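You operate a simulated robot arm through the tools that you are given. There is no shell and no other tool.

The job below is to be done with a simulated robot arm. You get a single attempt, and the scene is never put back.

TASK
Tap all three wedges down to their black lines with the mallet.
Fine: stop at the line, a blow too many splits the wood; keep the free hand clear; stand the mallet back where it was. Set down upright: wooden mallet.

Only the result counts: the job must be done as asked and must still hold three seconds after the hand-in. Knocking over, shifting, dropping, spilling or breaking anything else fails it.

THE ROBOT
A 7-joint arm with a four-finger gripper, fixed in place. Base frame: the origin is at the foot of the arm, x ahead of it, y to its left, z up; the work surface is at about z = 0.36. Lengths are in m, angles in degrees, forces in N, time in s.
With the tool pointing down near the work surface it reaches from about 0.1 to 0.82 m from the base axis. Its first joint turns from -69.0 to 172.0 degrees. Payload 3.67 kg.
The tool frame sits at the grasp point between the pads (the TCP): z along the fingers, y along the line on which they close. The tips reach 0.028 m beyond it. Largest opening 0.112 m; the body of the gripper starts 0.073 m behind the TCP.
Orientation is told as [roll, pitch, yaw] about the base's x, y, z axes, in that order, counted from this pose: with the fingers straight down and closing along the base's y, the tool's x points along the base's -x, its y along +y and its z along -z.

THE INTERFACE
- The arm moves only by the tool play_rows. Its argument "increments" is a list of rows, each an object of numbers (a shift or turn left out is 0, a gripper value left out holds the last): "tx", "ty", "tz": the shift along the base's x, y, z in m; "rx", "ry", "rz": the turn, a rotation vector about the base's x, y, z in degrees; "claw": the finger opening in m, from 0 to 0.112. In form: [{"tx": .., "ty": .., "tz": .., "rx": .., "ry": .., "rz": .., "claw": ..}, ...]. A call has 1 to 20 rows; each row shifts and turns the commanded pose from where the row before left it. Each row takes 0.2 s and may step no farther than 0.05 m and 8.6 degrees from the row before; otherwise, or with a gripper value out of range, the whole call is refused. A pose out of reach is approached as far as the arm can. The call stops where the force on the tool passes 40 N (or 10 N more than at its start, if that is more) or the arm is blocked; 0.2 s more then pass. Each finger halts on what it meets, pressing with about 40 N; the grip force reading is that of the motor and also rises with nothing between the fingers. The clock runs only during rows and for 0.2 s after the last one: add rows that do not move to give the fingers time. The reply holds the time, the measured pose of the TCP, the force on the tool along the base axes, the opening and the grip force, in the units named above and with some noise, with the torque about the TCP (base axes, N m) and any sound that the robot's microphone picked up.
- Cameras (640 x 400 px; columns grow to the right, rows downward): "scene" is fixed at [0.2209, 0.6514, 1.6819]; the picture's right is [-0.68, -0.74, 0.00], its down [-0.40, 0.37, -0.84] and it looks along [0.62, -0.57, -0.54] (base axes); focal length 317 px, centre (320, 200). "wrist" rides on the gripper at [0.06, -0.018, -0.104] in the tool frame; the picture's right is [0.29, 0.96, 0.00], its down [-0.80, 0.24, -0.55] and it looks along [-0.53, 0.16, 0.83] (tool axes); focal length 234 px, centre (320, 200). There is no depth. A picture from a camera that has moved, and an enlarged one, comes with that camera's place and axes in the base frame and with its lens.
- camera(camera): a new picture of that camera. It takes no simulated time.
- move_column(by): slides the trunk up (or, below 0, down) by that many m; the arm rides with it, the base frame stays. It gives what a move gives, with no picture.
- close_up(camera, box): a new picture of the part [left, top, right, bottom] of that camera's present view, enlarged. It takes no simulated time.
- hand_in(): hands the job in; it is judged then, once.

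Places have to be worked out from the pictures, the camera data and where the tool is seen. Open the gripper and draw the arm clear of the work before you hand the job in, unless the task says otherwise.

The tools are called after "Call:" as name(argument=value, ...) on one line, values as JSON. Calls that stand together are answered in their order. play_rows: Moves the arm, as the interface text tells. Its arguments: {"type":"object","properties":{"increments":{"type":"array","items":{"type":"object","properties":{"tx":{"type":"number"},"ty":{"type":"number"},"tz":{"type":"number"},"rx":{"type":"number"},"ry":{"type":"number"},"rz":{"type":"number"},"claw":{"type":"number"}}}}},"required":["increments"]} The other tools are called the same way: move_column (by) slides the trunk up or down; camera (camera) takes a picture; close_up (camera, box) takes an enlarged picture of a part of a camera's view; hand_in () hands the job in.

At the start:

```text
time_s: 0.0
eef_pos: [0.7175, -0.0403, 1.4169]
ee_rot: [0.0, 0.0, -0.1]
force: [-0.3, 0.3, 0.2]
ft_torque: [0.0, 0.04, -0.01]
gripper_width: 0.1119
gripper_force: 0.0
trunk travel left (down, up): [-0.7, 0.14]
```

scene: 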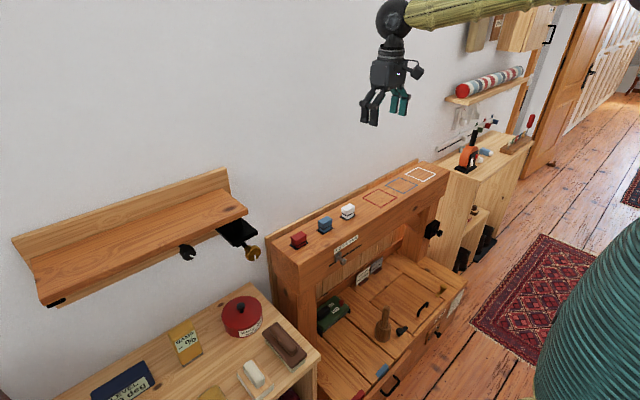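
wrist: 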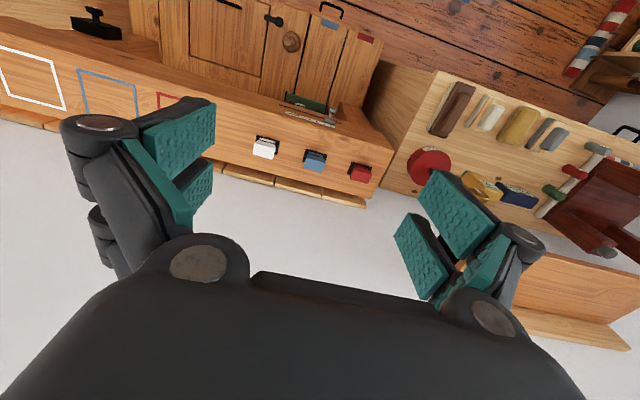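

The arm is high above a workshop bench; I need to locate the mallet and wedges. I'll take enlarged views first.

Call:
close_up(camera="scene", box=[260, 160, 480, 400])

Call:
close_up(camera="scene", box=[310, 260, 470, 400])

Call:
close_up(camera="wrist", box=[180, 0, 400, 140])

Call:
close_up(camera="scene", box=[60, 260, 330, 400])

Call:
close_up(camera="scene", box=[420, 80, 560, 280])

```text
1.67 times, centred on (370, 280) of scene
camera zoom: at [0.2209, 0.6514, 1.6819], right [-0.68, -0.74, 0.0], down [-0.4, 0.37, -0.84], along [0.62, -0.57, -0.54], focal length 529 px, centre (237, 67)
```

zoom: 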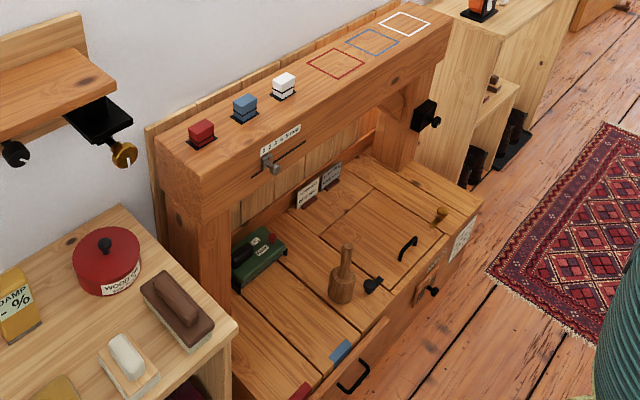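

```text
2.86 times, centred on (390, 330) of scene
camera zoom: at [0.2209, 0.6514, 1.6819], right [-0.68, -0.74, 0.0], down [-0.4, 0.37, -0.84], along [0.62, -0.57, -0.54], focal length 907 px, centre (120, -171)
```

zoom: 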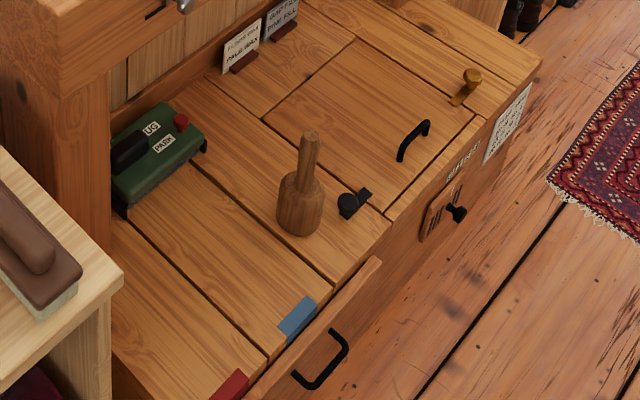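

```text
2.86 times, centred on (290, 70) of wrist
camera zoom: at [0.6569, -0.058, 1.5205], right [-0.29, 0.96, 0.0], down [0.8, 0.24, 0.55], along [0.53, 0.16, -0.83], focal length 669 px, centre (406, 571)
```

zoom: 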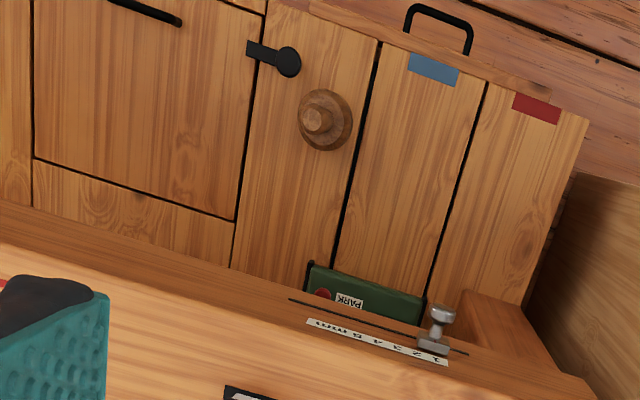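

```text
2.37 times, centred on (195, 330) of scene
camera zoom: at [0.2209, 0.6514, 1.6819], right [-0.68, -0.74, 0.0], down [-0.4, 0.37, -0.84], along [0.62, -0.57, -0.54], focal length 752 px, centre (616, -108)
```

zoom: 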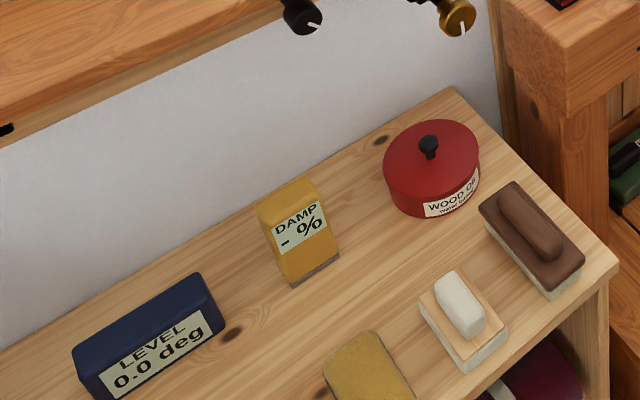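

```text
2.00 times, centred on (490, 180) of scene
camera zoom: at [0.2209, 0.6514, 1.6819], right [-0.68, -0.74, 0.0], down [-0.4, 0.37, -0.84], along [0.62, -0.57, -0.54], focal length 635 px, centre (-20, 240)
```

zoom: 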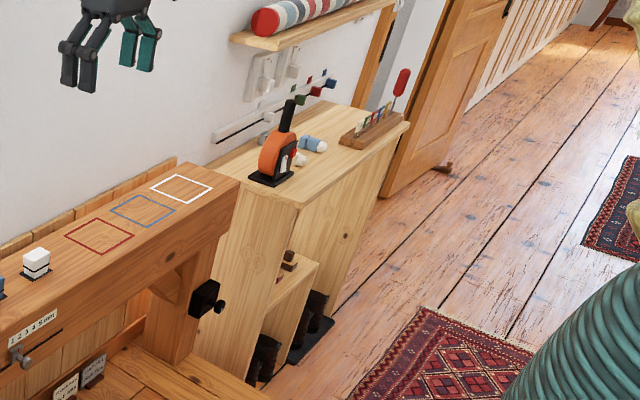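

The mallet stands on the lower bench, and three coloured blocks on the beam look like wedges. Zooming on those.

Call:
close_up(camera="scene", box=[280, 190, 370, 255])

Call:
close_up(camera="wrist", box=[240, 120, 390, 210])

Call:
close_up(camera="scene", box=[350, 290, 430, 350])

Call:
close_up(camera="wrist", box=[400, 60, 640, 220])

```text
6.15 times, centred on (325, 222) of scene
camera zoom: at [0.2209, 0.6514, 1.6819], right [-0.68, -0.74, 0.0], down [-0.4, 0.37, -0.84], along [0.62, -0.57, -0.54], focal length 1953 px, centre (289, 62)
```

zoom: 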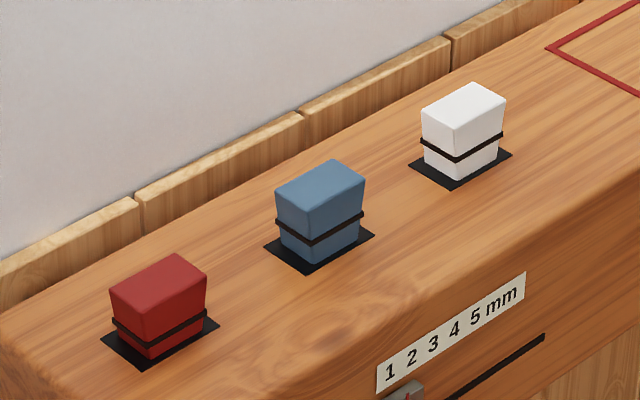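

```text
4.27 times, centred on (315, 165) of wrist
camera zoom: at [0.6569, -0.058, 1.5205], right [-0.29, 0.96, 0.0], down [0.8, 0.24, 0.55], along [0.53, 0.16, -0.83], focal length 999 px, centre (341, 349)
```

zoom: 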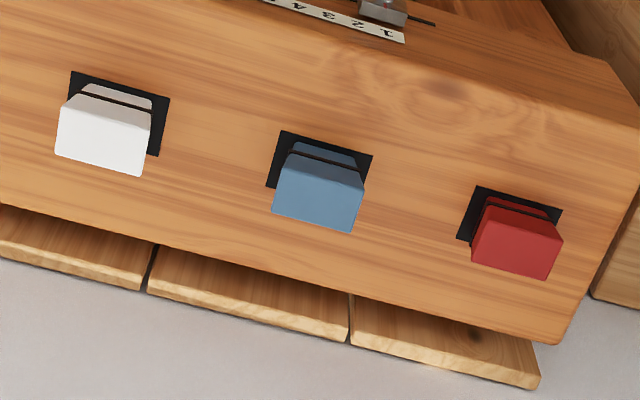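

```text
6.67 times, centred on (390, 320) of scene
camera zoom: at [0.2209, 0.6514, 1.6819], right [-0.68, -0.74, 0.0], down [-0.4, 0.37, -0.84], along [0.62, -0.57, -0.54], focal length 2116 px, centre (-147, -600)
```

zoom: 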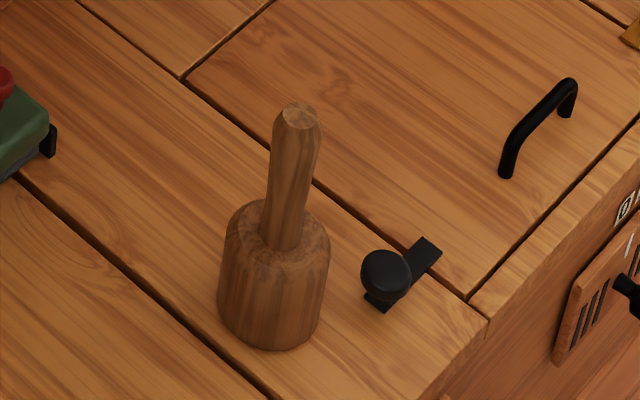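

```text
2.50 times, centred on (520, 140) of wrist
camera zoom: at [0.6569, -0.058, 1.5205], right [-0.29, 0.96, 0.0], down [0.8, 0.24, 0.55], along [0.53, 0.16, -0.83], focal length 585 px, centre (-180, 350)
```

zoom: 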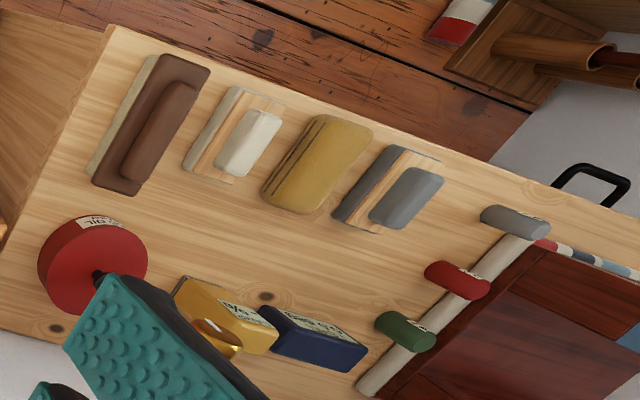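

I triangulate the mallet handle top at about (0.68, -0.158, 0.577) with its base at z≈0.36. The wedges sit on the beam at x≈0.90, y≈0.13 / 0 / -0.13, with tops at z≈0.985, so I'll need a forward-tilted tool for reach. First I draw back in x and tilt the tool forward.

Call:
play_rows(increments=[{"tx": -0.04}, {"tx": -0.04}, {"tx": -0.04}, {"ry": -8}, {"ry": -8}, {"ry": -8}, {"ry": -8}, {"ry": -8}, {"ry": -8}, {}])

Call:
camera(camera="scene")

Call:
camera(camera="wrist")

```text
time_s: 2.2
eef_pos: [0.5986, -0.0411, 1.4169]
ee_rot: [0.1, -48.1, -0.1]
force: [-0.2, 0.5, 0.5]
ft_torque: [-0.01, 0.02, 0.04]
gripper_width: 0.1123
gripper_force: 0.1
trunk travel left (down, up): [-0.7, 0.14]
```

```text
taken
```

scene: 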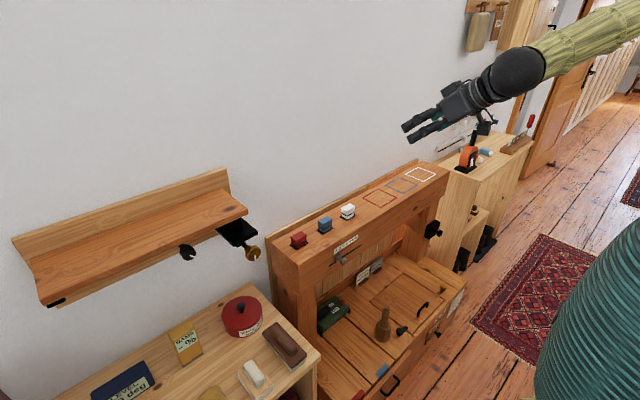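

```text
taken
camera wrist: at [0.4792, -0.0575, 1.4418], right [-0.19, 0.96, -0.21], down [0.12, 0.24, 0.96], along [0.97, 0.16, -0.16], focal length 234 px, centre (320, 200)
```

wrist: 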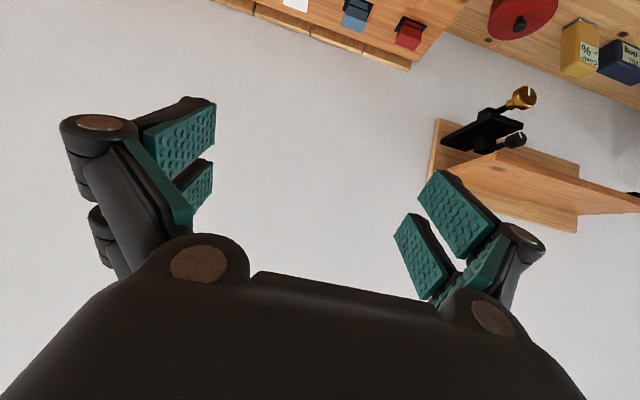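

The tilt tracked well and the arm is clear of the beam (front edge x≈0.79). I lower the trunk with the tool in front of the bench.

Call:
move_column(by=-0.6)

Call:
camera(camera="scene")

Call:
camera(camera="wrist")

```text
refused: -0.6 is not a number from -0.4 to 0.4
```

```text
taken
```

scene: 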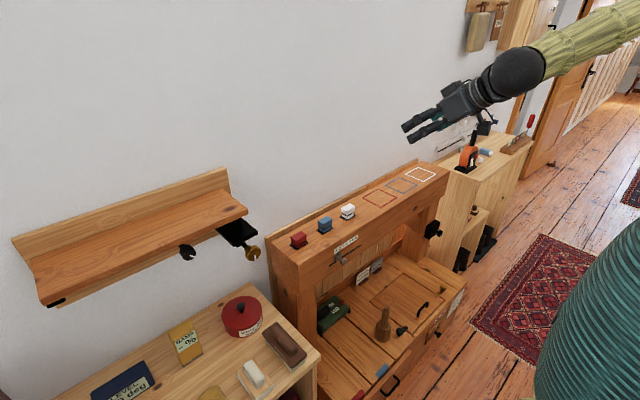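

```text
taken
camera wrist: at [0.4792, -0.0575, 1.4418], right [-0.19, 0.96, -0.21], down [0.12, 0.24, 0.96], along [0.97, 0.16, -0.16], focal length 234 px, centre (320, 200)
```

wrist: 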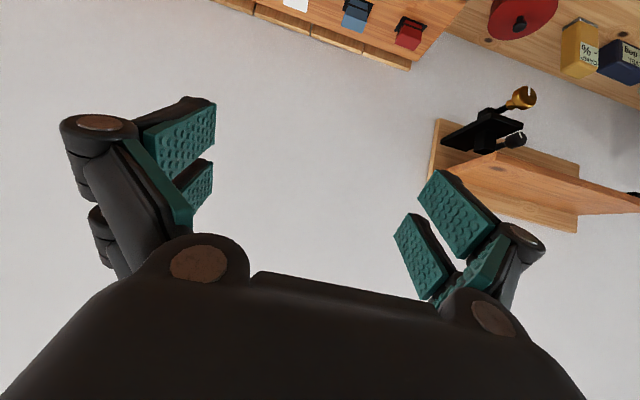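

The column move is limited to 0.4 m at a time, so I lower it in two steps and check after the first.

Call:
move_column(by=-0.35)

Call:
camera(camera="scene")

Call:
camera(camera="wrist")

```text
time_s: 5.6
eef_pos: [0.5989, -0.0398, 1.0684]
ee_rot: [0.0, -48.0, -0.1]
force: [-0.4, -0.1, -0.6]
ft_torque: [0.04, 0.02, -0.01]
gripper_width: 0.1119
gripper_force: 0.1
trunk travel left (down, up): [-0.35, 0.49]
```

```text
taken
```

scene: 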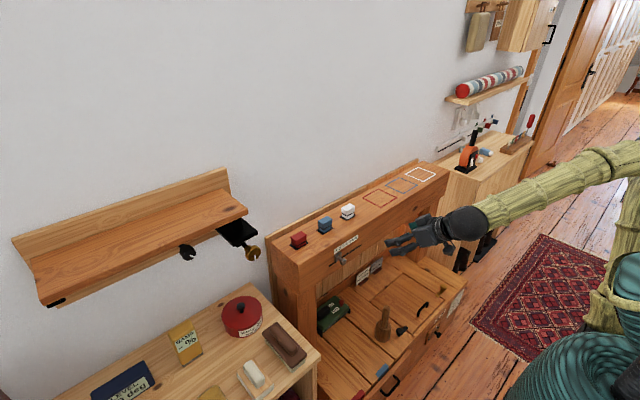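

```text
taken
camera wrist: at [0.4791, -0.0578, 1.0921], right [-0.19, 0.96, -0.21], down [0.12, 0.24, 0.96], along [0.97, 0.16, -0.16], focal length 234 px, centre (320, 200)
```

wrist: 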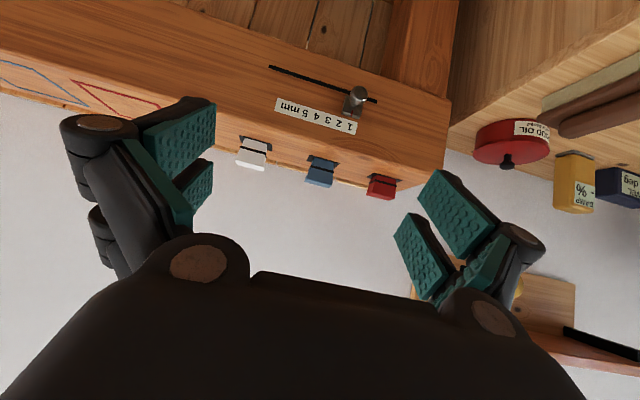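

From here the wrist camera looks at the wedges' front faces; I take enlarged pictures to measure the lines.

Call:
close_up(camera="wrist", box=[225, 125, 415, 210])

Call:
close_up(camera="scene", box=[285, 225, 315, 255])

Call:
close_up(camera="scene", box=[312, 210, 342, 240])

Call:
close_up(camera="scene", box=[335, 196, 365, 226])

```text
3.37 times, centred on (320, 168) of wrist
camera zoom: at [0.4791, -0.0578, 1.0921], right [-0.19, 0.96, -0.21], down [0.12, 0.24, 0.96], along [0.97, 0.16, -0.16], focal length 789 px, centre (320, 310)
```

zoom: 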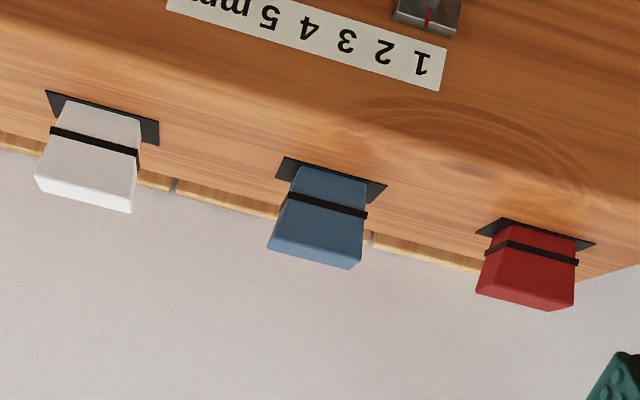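

```text
13.33 times, centred on (300, 240) of scene
camera zoom: at [0.2209, 0.6514, 1.6819], right [-0.68, -0.74, 0.0], down [-0.4, 0.37, -0.84], along [0.62, -0.57, -0.54], focal length 4232 px, centre (587, -333)
```

zoom: 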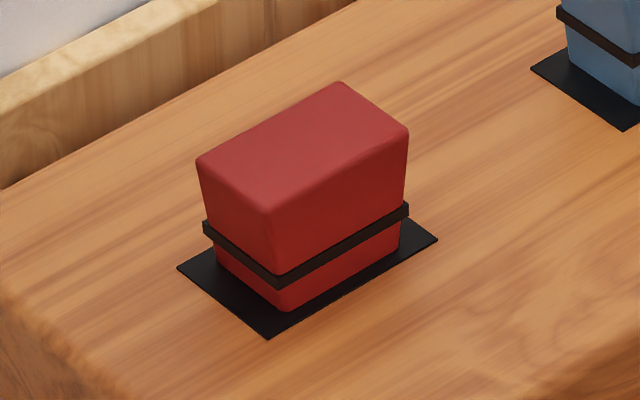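

```text
13.33 times, centred on (327, 225) of scene
camera zoom: at [0.2209, 0.6514, 1.6819], right [-0.68, -0.74, 0.0], down [-0.4, 0.37, -0.84], along [0.62, -0.57, -0.54], focal length 4232 px, centre (227, -133)
```

zoom: 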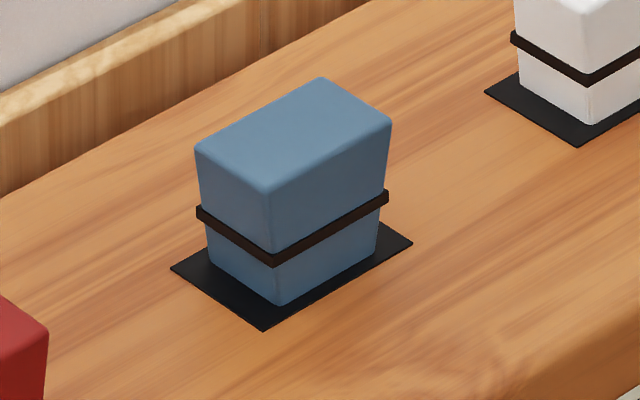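

```text
13.33 times, centred on (350, 211) of scene
camera zoom: at [0.2209, 0.6514, 1.6819], right [-0.68, -0.74, 0.0], down [-0.4, 0.37, -0.84], along [0.62, -0.57, -0.54], focal length 4232 px, centre (-80, 53)
```

zoom: 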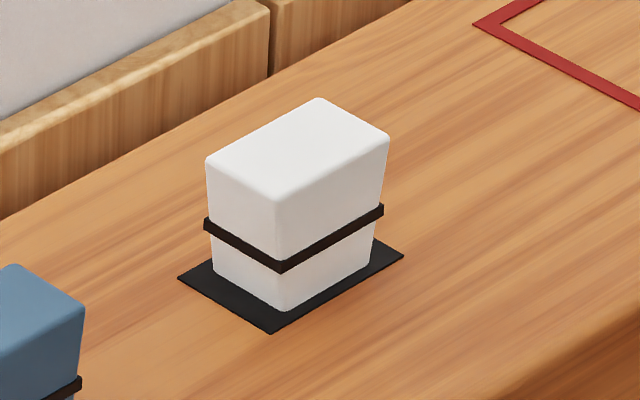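

The lines sit above the slots by roughly 8 mm (red), 14 mm (blue) and 15 mm (white). Now I lower the trunk the remaining way to fetch the mallet.

Call:
move_column(by=-0.33)

Call:
camera(camera="scene")

Call:
camera(camera="wrist")

```text
time_s: 8.9
eef_pos: [0.5982, -0.04, 0.7364]
ee_rot: [0.2, -47.9, -0.1]
force: [-0.6, -0.1, -0.3]
ft_torque: [0.01, 0.0, 0.0]
gripper_width: 0.1119
gripper_force: 0.1
trunk travel left (down, up): [-0.02, 0.82]
```

```text
taken
```

scene: 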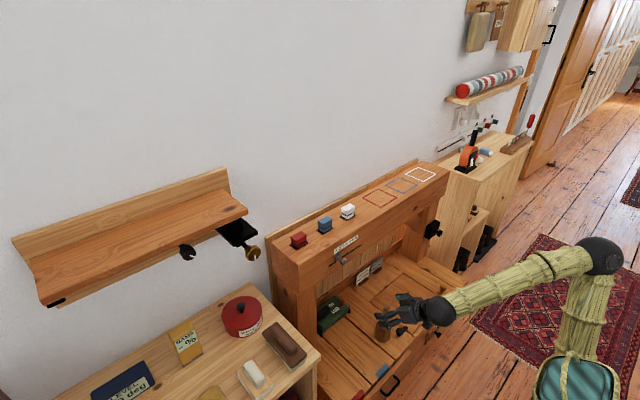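

```text
taken
camera wrist: at [0.4791, -0.0577, 0.7621], right [-0.19, 0.96, -0.21], down [0.12, 0.24, 0.96], along [0.97, 0.16, -0.16], focal length 234 px, centre (320, 200)
```

wrist: 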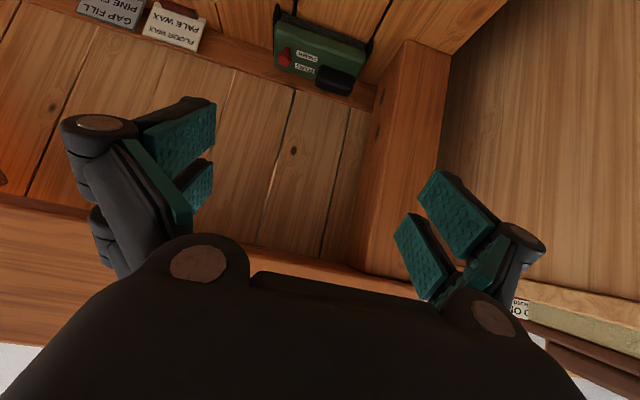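

The path in front of the mallet is clear; I move sideways to y≈-0.158, back to x≈0.55 and down to handle height.

Call:
play_rows(increments=[{"tx": -0.025, "ty": -0.04}, {"tx": -0.025, "ty": -0.04}, {"ty": -0.038}, {"tz": -0.04}, {"tz": -0.04}, {"tz": -0.04}, {"tz": -0.04}, {"tz": -0.04}, {}])

Call:
camera(camera="scene")

Call:
camera(camera="wrist")

Call:
close_up(camera="scene", box=[340, 270, 460, 360])

```text
time_s: 10.9
eef_pos: [0.5859, -0.1493, 0.5561]
ee_rot: [0.1, -47.8, -0.1]
force: [-0.1, -0.3, -0.2]
ft_torque: [0.01, 0.0, -0.04]
gripper_width: 0.112
gripper_force: 0.1
out of reach, approached as far as the arm can: row 6, 7, 8
trunk travel left (down, up): [-0.02, 0.82]
```

```text
taken
```

scene: 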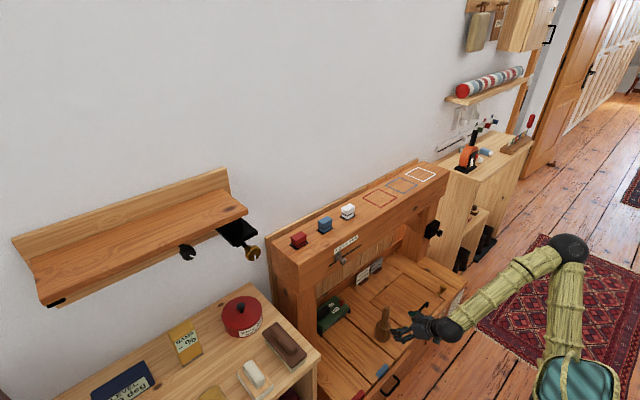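

```text
taken
camera wrist: at [0.4662, -0.1667, 0.5818], right [-0.19, 0.96, -0.21], down [0.12, 0.24, 0.96], along [0.97, 0.16, -0.16], focal length 234 px, centre (320, 200)
```

wrist: 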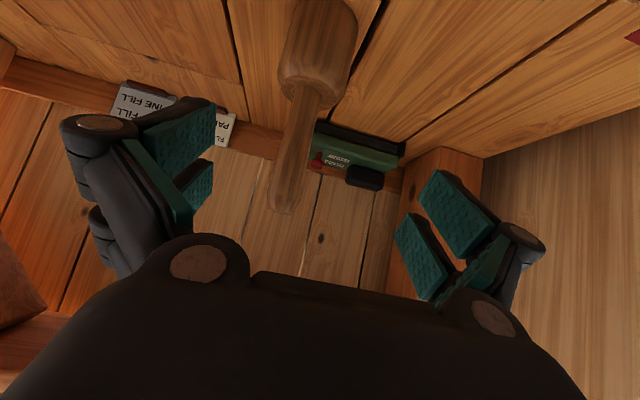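

```text
4.44 times, centred on (400, 315) of scene
camera zoom: at [0.2209, 0.6514, 1.6819], right [-0.68, -0.74, 0.0], down [-0.4, 0.37, -0.84], along [0.62, -0.57, -0.54], focal length 1411 px, centre (-36, -311)
```

zoom: 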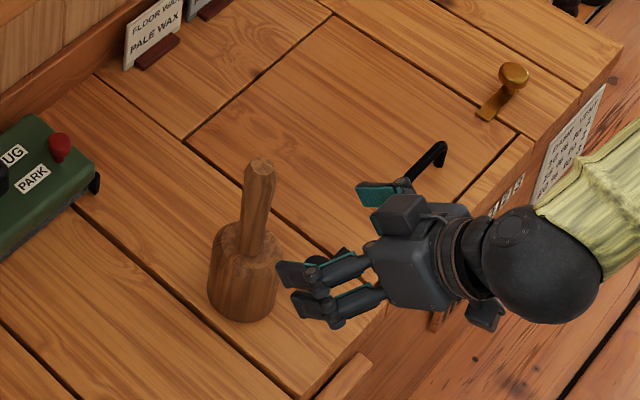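

Some of the descent was out of reach at this tilt/closeness; the handle is seen at y≈-0.161, x≈0.68. I edge forward (where reach should be better) in small steps and read the pose.

Call:
play_rows(increments=[{"tx": 0.02}, {"tx": 0.02}, {"tx": 0.02}, {}])

Call:
camera(camera="wrist")

```text
time_s: 11.9
eef_pos: [0.6448, -0.1505, 0.5541]
ee_rot: [0.1, -48.0, -0.1]
force: [1.2, 0.8, 0.1]
ft_torque: [-0.01, 0.0, -0.01]
gripper_width: 0.112
gripper_force: 0.0
trunk travel left (down, up): [-0.02, 0.82]
```

```text
taken
camera wrist: at [0.5258, -0.1667, 0.5793], right [-0.19, 0.96, -0.21], down [0.12, 0.24, 0.96], along [0.97, 0.16, -0.16], focal length 234 px, centre (320, 200)
```

wrist: 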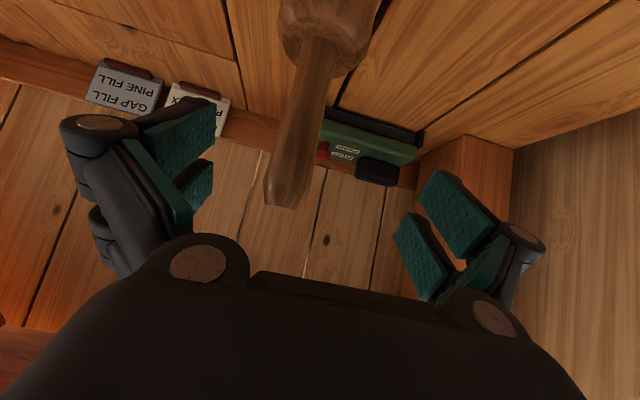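

The commanded pose follows the real one, at (0.645, -0.150, 0.554). The handle axis is at y≈-0.162, so I shift y by -0.011, advance to x≈0.68 and lower toward z≈0.53.

Call:
play_rows(increments=[{"ty": -0.011}, {"tx": 0.018}, {"tx": 0.017}, {"tz": -0.012}, {"tz": -0.012}, {}])

Call:
camera(camera="wrist")

Call:
close_up(camera="scene", box=[350, 280, 450, 350])

```text
time_s: 13.3
eef_pos: [0.678, -0.1622, 0.5293]
ee_rot: [0.1, -48.0, -0.1]
force: [0.9, 0.1, 0.2]
ft_torque: [0.04, 0.05, 0.01]
gripper_width: 0.112
gripper_force: 0.1
trunk travel left (down, up): [-0.02, 0.82]
```

```text
taken
camera wrist: at [0.5602, -0.1783, 0.5542], right [-0.19, 0.96, -0.21], down [0.12, 0.24, 0.96], along [0.97, 0.16, -0.16], focal length 234 px, centre (320, 200)
```

wrist: 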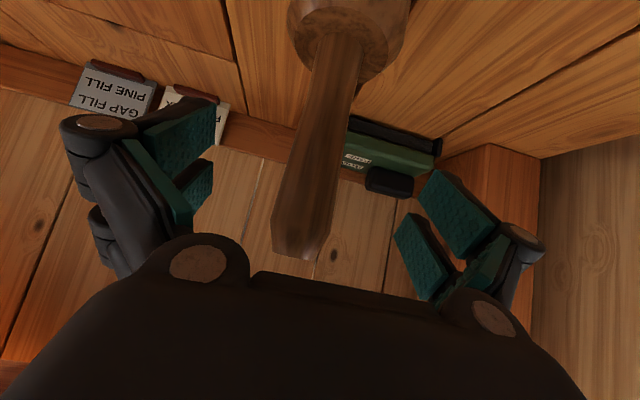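

```text
5.71 times, centred on (400, 315) of scene
camera zoom: at [0.2209, 0.6514, 1.6819], right [-0.68, -0.74, 0.0], down [-0.4, 0.37, -0.84], along [0.62, -0.57, -0.54], focal length 1814 px, centre (-137, -457)
```

zoom: 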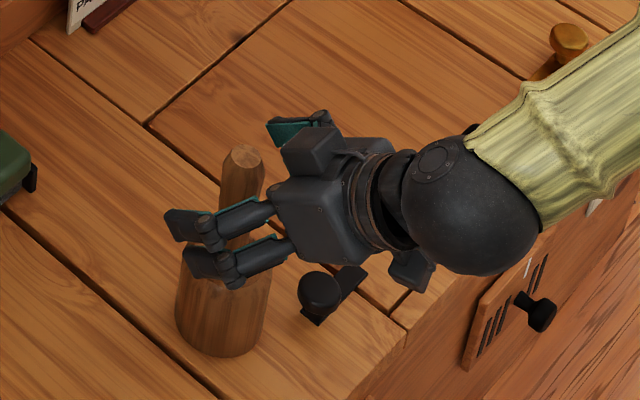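

The handle lies between the pads, centred within a few mm (projected slightly to −y). I shift −2 mm and close partway to check the centring before gripping.

Call:
play_rows(increments=[{"ty": -0.002}, {"claw": 0.08}, {"claw": 0.06}, {"claw": 0.05}, {}])

Call:
camera(camera="wrist")

Call:
close_up(camera="scene", box=[360, 290, 410, 330])

```text
time_s: 14.5
eef_pos: [0.6788, -0.1635, 0.5299]
ee_rot: [0.1, -48.0, -0.1]
force: [-0.5, 0.3, 0.5]
ft_torque: [0.02, -0.03, 0.0]
gripper_width: 0.0502
gripper_force: 0.0
trunk travel left (down, up): [-0.02, 0.82]
```

```text
taken
camera wrist: at [0.5606, -0.1804, 0.5548], right [-0.19, 0.96, -0.21], down [0.12, 0.24, 0.96], along [0.97, 0.16, -0.16], focal length 234 px, centre (320, 200)
```

wrist: 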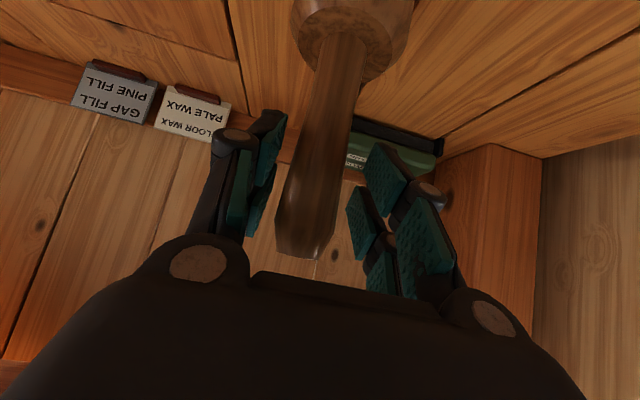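

```text
10.00 times, centred on (385, 310) of scene
camera zoom: at [0.2209, 0.6514, 1.6819], right [-0.68, -0.74, 0.0], down [-0.4, 0.37, -0.84], along [0.62, -0.57, -0.54], focal length 3174 px, centre (-330, -900)
```

zoom: 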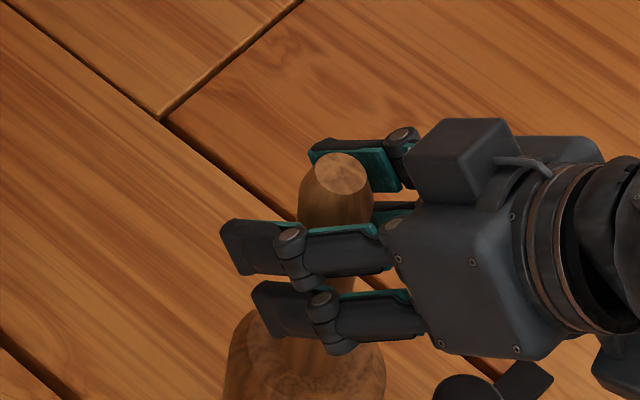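

The handle is centred between the pads. Now I close fully and wait.

Call:
play_rows(increments=[{"claw": 0.04}, {"claw": 0.032}, {"claw": 0.024}, {"claw": 0.0}, {}, {}, {}])

Call:
camera(camera="wrist")

Call:
close_up(camera="scene", box=[350, 280, 430, 350])

```text
time_s: 16.1
eef_pos: [0.6791, -0.1634, 0.5299]
ee_rot: [0.1, -48.0, -0.2]
force: [-0.8, -0.6, 0.6]
ft_torque: [-0.24, 0.0, -0.05]
gripper_width: 0.0298
gripper_force: 40.1
trunk travel left (down, up): [-0.02, 0.82]
```

```text
taken
camera wrist: at [0.5606, -0.1804, 0.5547], right [-0.19, 0.96, -0.21], down [0.12, 0.24, 0.96], along [0.97, 0.16, -0.16], focal length 234 px, centre (320, 200)
```

wrist: 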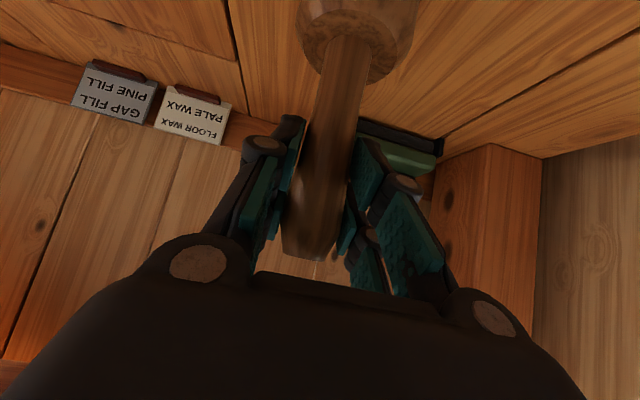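

```text
5.71 times, centred on (390, 315) of scene
camera zoom: at [0.2209, 0.6514, 1.6819], right [-0.68, -0.74, 0.0], down [-0.4, 0.37, -0.84], along [0.62, -0.57, -0.54], focal length 1814 px, centre (-80, -457)
```

zoom: 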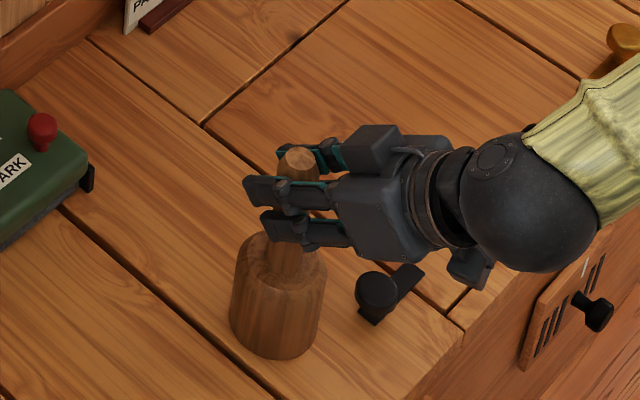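

Gripped at opening 0.030 with the TCP at (0.679, -0.163, 0.530), which I'll use for putting it back. I lift slowly and check that it holds.

Call:
play_rows(increments=[{"tz": 0.01}, {"tz": 0.02}, {"tz": 0.03}, {"tz": 0.04}, {}, {}])

Call:
camera(camera="wrist")

Call:
camera(camera="scene")

```text
time_s: 17.5
eef_pos: [0.6813, -0.1639, 0.6298]
ee_rot: [0.2, -48.0, -0.1]
force: [0.3, 0.3, -4.4]
ft_torque: [-0.02, 0.01, 0.02]
gripper_width: 0.0295
gripper_force: 39.8
trunk travel left (down, up): [-0.02, 0.82]
```

```text
taken
camera wrist: at [0.5631, -0.1814, 0.6542], right [-0.19, 0.96, -0.21], down [0.12, 0.24, 0.96], along [0.97, 0.16, -0.16], focal length 234 px, centre (320, 200)
```

wrist: 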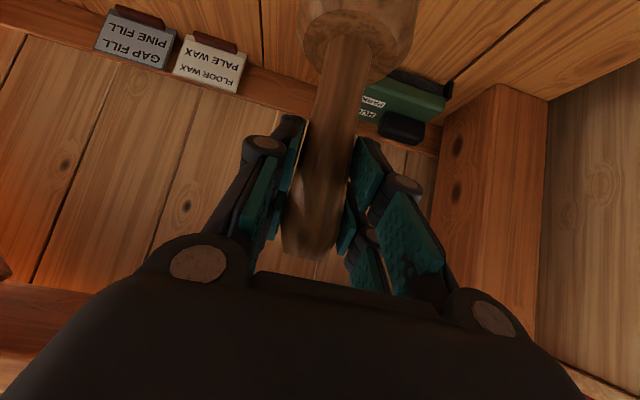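

```text
taken
```

scene: 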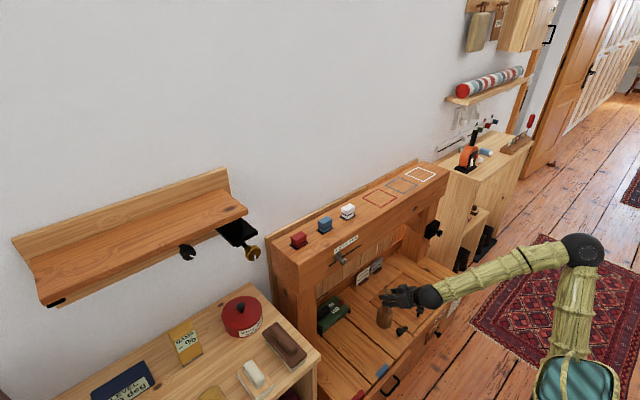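

The mallet hangs steady (about 4.4 N, no torque). I draw back in x to clear the beam, then raise the trunk.

Call:
play_rows(increments=[{"tx": -0.02}, {"tx": -0.03}, {"tx": -0.03}, {}])

Call:
move_column(by=0.3)

Call:
move_column(by=0.32)

Call:
camera(camera="wrist")

Call:
camera(camera="scene")

```text
time_s: 18.5
eef_pos: [0.5996, -0.1642, 0.6294]
ee_rot: [0.0, -48.0, 0.0]
force: [0.2, 0.0, -3.9]
ft_torque: [0.0, 0.0, 0.04]
gripper_width: 0.0295
gripper_force: 40.2
trunk travel left (down, up): [-0.02, 0.82]
```

```text
time_s: 21.5
eef_pos: [0.6002, -0.1641, 0.9283]
ee_rot: [0.1, -48.0, -0.1]
force: [0.4, 0.6, -4.4]
ft_torque: [-0.01, 0.0, 0.01]
gripper_width: 0.0298
gripper_force: 40.2
trunk travel left (down, up): [-0.32, 0.52]
```

```text
time_s: 24.6
eef_pos: [0.6001, -0.1639, 1.2501]
ee_rot: [0.1, -48.0, -0.1]
force: [-0.1, 0.7, -4.9]
ft_torque: [0.0, 0.0, 0.02]
gripper_width: 0.0297
gripper_force: 40.7
trunk travel left (down, up): [-0.64, 0.2]
```

```text
taken
camera wrist: at [0.4817, -0.1822, 1.2739], right [-0.19, 0.96, -0.21], down [0.12, 0.24, 0.96], along [0.97, 0.16, -0.16], focal length 234 px, centre (320, 200)
```

wrist: 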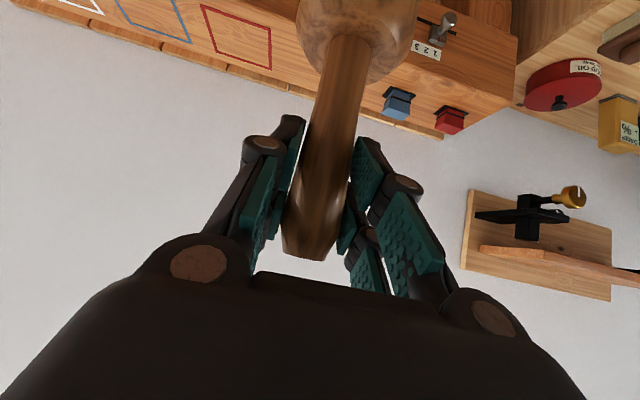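

```text
taken
```

scene: 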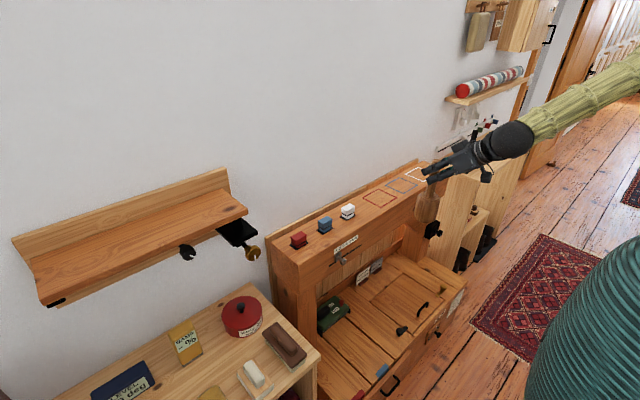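

The mallet is clear above the beam level (its bottom is about z 1.08). I move over the white wedge at about (0.902, -0.129).

Call:
play_rows(increments=[{"tx": 0.02, "ty": 0.005}, {"tx": 0.04, "ty": 0.005}, {"tx": 0.04, "ty": 0.005}, {"tx": 0.04, "ty": 0.005}, {"tx": 0.04, "ty": 0.005}, {"tx": 0.04, "ty": 0.005}, {"tx": 0.04, "ty": 0.005}, {"tx": 0.03}, {"tx": 0.012}, {}, {}])

Call:
camera(camera="wrist")

Call:
camera(camera="scene")

Call:
close_up(camera="scene", box=[290, 130, 420, 230])

```text
time_s: 27.0
eef_pos: [0.9034, -0.1275, 1.2481]
ee_rot: [0.1, -48.0, -0.1]
force: [-0.2, 0.1, -4.0]
ft_torque: [0.01, 0.04, 0.04]
gripper_width: 0.0299
gripper_force: 40.2
trunk travel left (down, up): [-0.64, 0.2]
```

```text
taken
camera wrist: at [0.7838, -0.1448, 1.2733], right [-0.19, 0.96, -0.21], down [0.12, 0.24, 0.96], along [0.97, 0.16, -0.16], focal length 234 px, centre (320, 200)
```

wrist: 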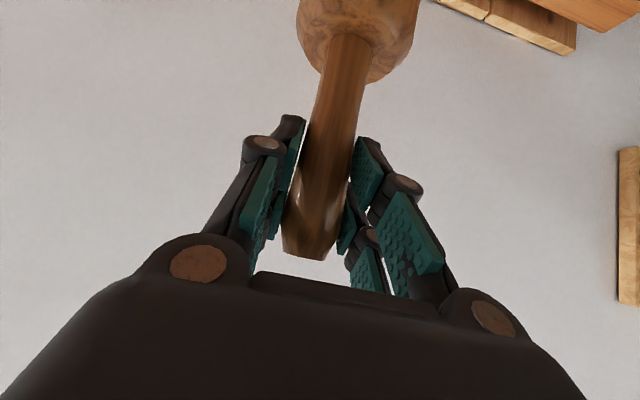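

```text
taken
```

scene: 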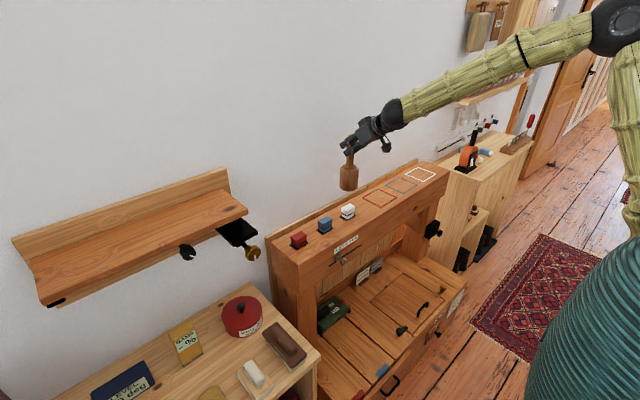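

```text
4.00 times, centred on (355, 180) of scene
camera zoom: at [0.2209, 0.6514, 1.6819], right [-0.68, -0.74, 0.0], down [-0.4, 0.37, -0.84], along [0.62, -0.57, -0.54], focal length 1270 px, centre (180, 280)
```

zoom: 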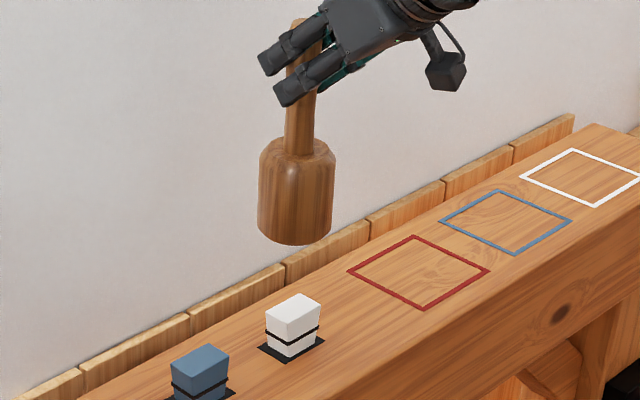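

Reach is fine and the mallet hangs right over the white wedge, with a gap of about 9 cm. I lower about 7.5 cm to check alignment up close.

Call:
play_rows(increments=[{"tz": -0.02}, {"tz": -0.02}, {"tz": -0.02}, {"tz": -0.015}, {}, {}])

Call:
close_up(camera="scene", box=[310, 160, 390, 230])

```text
time_s: 28.4
eef_pos: [0.9037, -0.1295, 1.1734]
ee_rot: [0.1, -48.0, -0.2]
force: [0.0, -0.5, -3.8]
ft_torque: [0.02, 0.08, -0.01]
gripper_width: 0.0298
gripper_force: 39.8
trunk travel left (down, up): [-0.64, 0.2]
```

```text
5.71 times, centred on (350, 195) of scene
camera zoom: at [0.2209, 0.6514, 1.6819], right [-0.68, -0.74, 0.0], down [-0.4, 0.37, -0.84], along [0.62, -0.57, -0.54], focal length 1814 px, centre (149, 229)
```

zoom: 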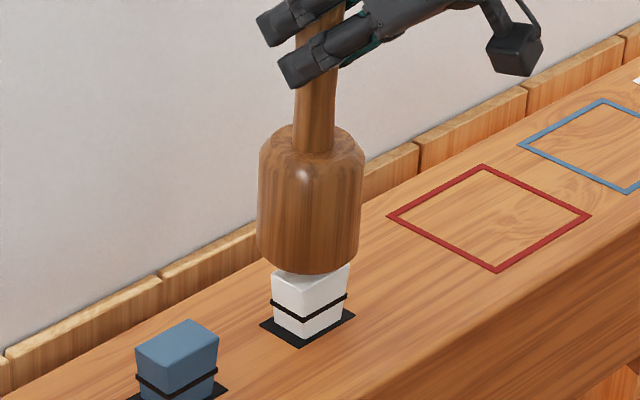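

A gap of roughly 1–2 cm remains. I lower in tiny steps to find light contact, which also gives me the true alignment in the picture.

Call:
play_rows(increments=[{"tz": -0.002}, {"tz": -0.002}, {"tz": -0.002}, {}])

Call:
close_up(camera="scene", box=[325, 190, 375, 225])

```text
time_s: 29.4
eef_pos: [0.9037, -0.1298, 1.1666]
ee_rot: [0.1, -48.0, -0.1]
force: [-0.2, 0.5, -4.5]
ft_torque: [0.01, 0.03, 0.02]
gripper_width: 0.0299
gripper_force: 39.8
trunk travel left (down, up): [-0.64, 0.2]
```

```text
11.43 times, centred on (350, 208) of scene
camera zoom: at [0.2209, 0.6514, 1.6819], right [-0.68, -0.74, 0.0], down [-0.4, 0.37, -0.84], along [0.62, -0.57, -0.54], focal length 3627 px, centre (-23, 114)
```

zoom: 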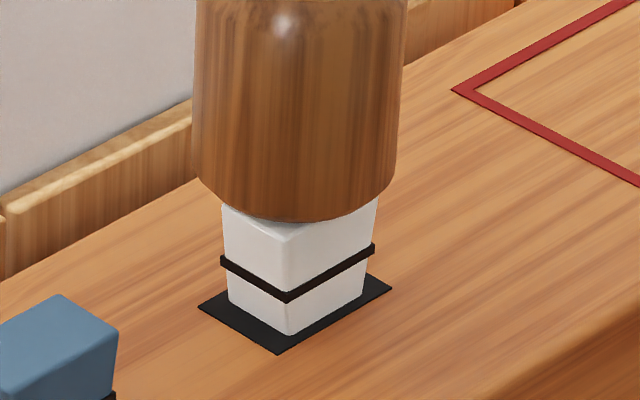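

No contact yet (force is still just the weight). I continue down in 2 mm steps.

Call:
play_rows(increments=[{"tz": -0.002}, {"tz": -0.002}, {"tz": -0.002}, {}])

Call:
close_up(camera="scene", box=[325, 190, 375, 225])

```text
time_s: 30.4
eef_pos: [0.9017, -0.1291, 1.1642]
ee_rot: [0.1, -48.2, -0.1]
force: [1.0, 0.3, 12.5]
ft_torque: [-0.08, -0.04, -0.04]
gripper_width: 0.0298
gripper_force: 40.1
trunk travel left (down, up): [-0.64, 0.2]
```

```text
11.43 times, centred on (350, 208) of scene
camera zoom: at [0.2209, 0.6514, 1.6819], right [-0.68, -0.74, 0.0], down [-0.4, 0.37, -0.84], along [0.62, -0.57, -0.54], focal length 3627 px, centre (-23, 114)
```

zoom: 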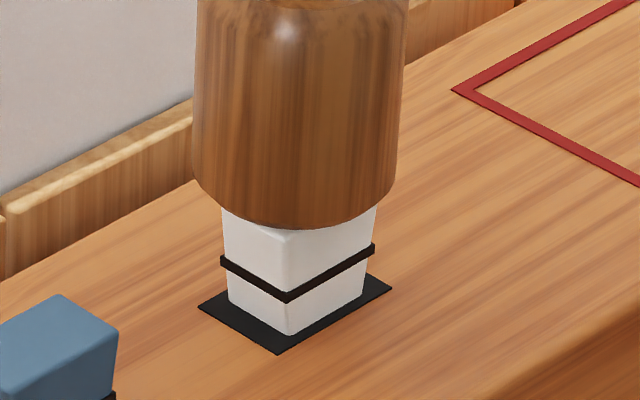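

Light contact occurs at TCP z≈1.1645 with no sinking. The picture shows the mallet centre about 1 cm too far from the camera, so the wedge is nearer (0.893, -0.122). I lift 3 cm and correct the position.

Call:
play_rows(increments=[{"tz": 0.02}, {"tz": 0.014}, {"tx": -0.009, "ty": 0.007}, {}, {}])

Call:
close_up(camera="scene", box=[325, 190, 375, 225])

```text
time_s: 31.6
eef_pos: [0.8927, -0.1214, 1.1964]
ee_rot: [0.0, -48.1, 0.1]
force: [0.1, -0.5, -4.0]
ft_torque: [0.0, 0.04, 0.01]
gripper_width: 0.0298
gripper_force: 40.5
trunk travel left (down, up): [-0.64, 0.2]
```

```text
11.43 times, centred on (350, 208) of scene
camera zoom: at [0.2209, 0.6514, 1.6819], right [-0.68, -0.74, 0.0], down [-0.4, 0.37, -0.84], along [0.62, -0.57, -0.54], focal length 3627 px, centre (-23, 114)
```

zoom: 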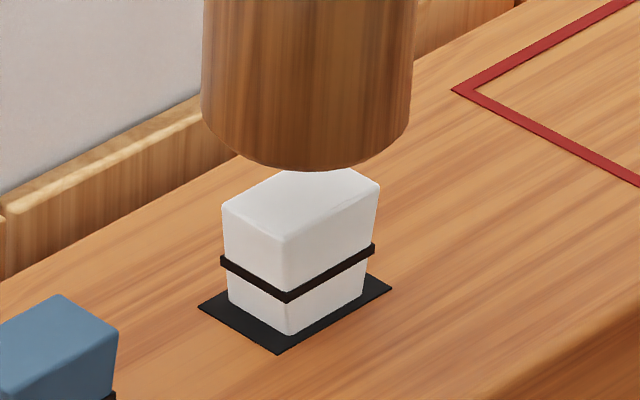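

Aligned within 1–2 mm, 31 mm above contact. Now a gentle first tap at about 0.09 m/s, coming straight back up.

Call:
play_rows(increments=[{"tz": -0.018}, {"tz": -0.018}, {"tz": 0.02}, {"tz": 0.016}, {}])

Call:
close_up(camera="scene", box=[325, 190, 375, 225])

```text
time_s: 32.8
eef_pos: [0.8941, -0.1246, 1.1956]
ee_rot: [0.1, -48.0, -0.1]
force: [0.9, -0.6, -4.6]
ft_torque: [0.04, 0.04, 0.03]
gripper_width: 0.0298
gripper_force: 40.0
trunk travel left (down, up): [-0.64, 0.2]
```

```text
11.43 times, centred on (350, 208) of scene
camera zoom: at [0.2209, 0.6514, 1.6819], right [-0.68, -0.74, 0.0], down [-0.4, 0.37, -0.84], along [0.62, -0.57, -0.54], focal length 3627 px, centre (-23, 114)
```

zoom: 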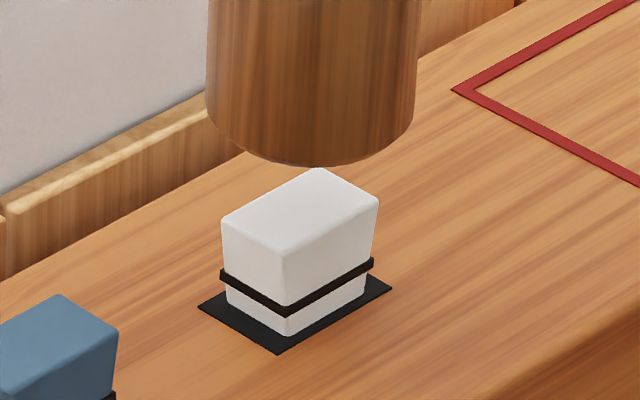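

That tap sank the white wedge about 5.7 mm; roughly 11 mm remains to the line centre. I repeat the same tap, starting 6 mm lower.

Call:
play_rows(increments=[{"tz": -0.006}, {"tz": -0.018}, {"tz": -0.018}, {"tz": 0.02}, {"tz": 0.016}, {}])

Call:
close_up(camera="scene", box=[325, 190, 375, 225])

```text
time_s: 34.2
eef_pos: [0.8928, -0.1228, 1.1893]
ee_rot: [0.0, -48.1, 0.0]
force: [1.2, 0.1, -4.6]
ft_torque: [0.01, 0.03, 0.05]
gripper_width: 0.0299
gripper_force: 39.8
trunk travel left (down, up): [-0.64, 0.2]
```

```text
11.43 times, centred on (350, 208) of scene
camera zoom: at [0.2209, 0.6514, 1.6819], right [-0.68, -0.74, 0.0], down [-0.4, 0.37, -0.84], along [0.62, -0.57, -0.54], focal length 3627 px, centre (-23, 114)
```

zoom: 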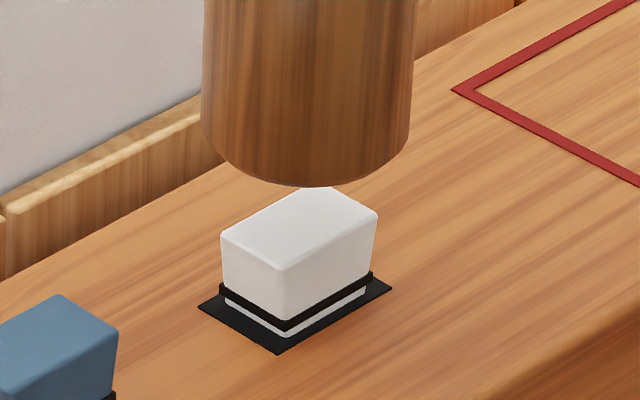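

Another ~6 mm. I zoom in to measure what remains precisely.

Call:
close_up(camera="scene", box=[340, 207, 362, 223])

```text
16.00 times, centred on (351, 215) of scene
camera zoom: at [0.2209, 0.6514, 1.6819], right [-0.68, -0.74, 0.0], down [-0.4, 0.37, -0.84], along [0.62, -0.57, -0.54], focal length 5078 px, centre (-176, -40)
```

zoom: 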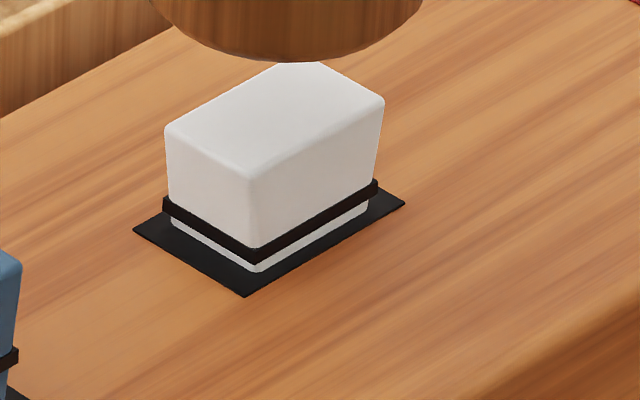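

About 5 mm to the line centre remains, nearly one tap. I use a slightly softer tap so as not to overshoot.

Call:
play_rows(increments=[{"tz": -0.008}, {}, {"tz": -0.016}, {"tz": -0.016}, {"tz": 0.02}, {"tz": 0.016}, {}])

Call:
close_up(camera="scene", box=[340, 207, 362, 223])

```text
time_s: 35.8
eef_pos: [0.8932, -0.1213, 1.1848]
ee_rot: [-0.1, -48.0, -0.1]
force: [0.1, 0.8, -4.3]
ft_torque: [-0.01, 0.02, 0.02]
gripper_width: 0.0298
gripper_force: 40.2
trunk travel left (down, up): [-0.64, 0.2]
```

```text
16.00 times, centred on (351, 215) of scene
camera zoom: at [0.2209, 0.6514, 1.6819], right [-0.68, -0.74, 0.0], down [-0.4, 0.37, -0.84], along [0.62, -0.57, -0.54], focal length 5078 px, centre (-176, -40)
```

zoom: 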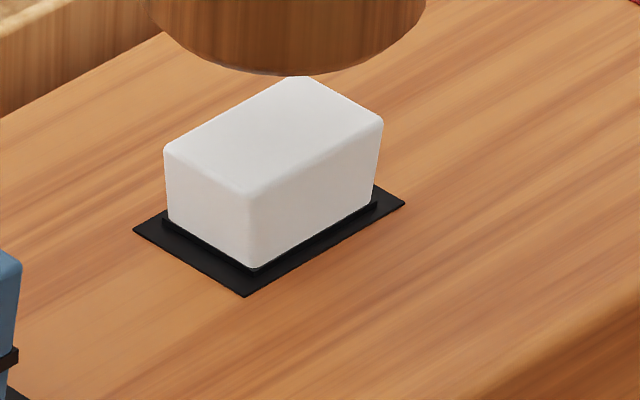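

The white wedge's line is now at the slot: done, not to be touched again. Sink per tap seems about 5.8 mm. I rise and move over to blue (+0.13 m in y).

Call:
play_rows(increments=[{"tz": 0.02}, {"tz": 0.02}, {"ty": 0.03}, {"ty": 0.03}, {"ty": 0.03}, {"ty": 0.03}, {"ty": 0.008}, {"tz": -0.02}, {}, {}])

Call:
close_up(camera="scene", box=[300, 190, 360, 240])

```text
time_s: 38.2
eef_pos: [0.9032, -0.0323, 1.2361]
ee_rot: [7.8, -48.4, -8.3]
force: [-0.9, 0.0, -4.4]
ft_torque: [0.0, 0.03, -0.01]
gripper_width: 0.0295
gripper_force: 40.2
trunk travel left (down, up): [-0.64, 0.2]
stopped in row 10: the arm was blocked; the commanded pose is now the measured one
```

```text
8.00 times, centred on (330, 215) of scene
camera zoom: at [0.2209, 0.6514, 1.6819], right [-0.68, -0.74, 0.0], down [-0.4, 0.37, -0.84], along [0.62, -0.57, -0.54], focal length 2539 px, centre (240, 80)
```

zoom: 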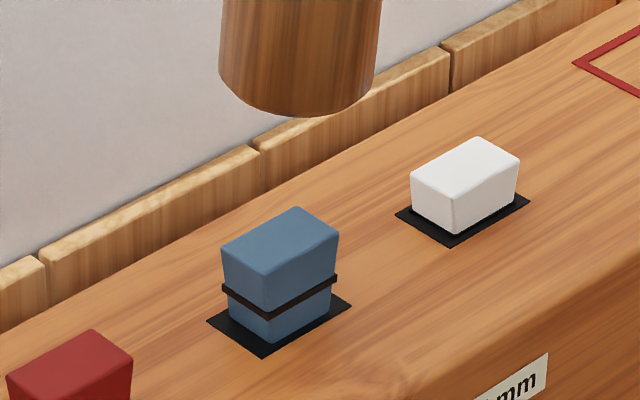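

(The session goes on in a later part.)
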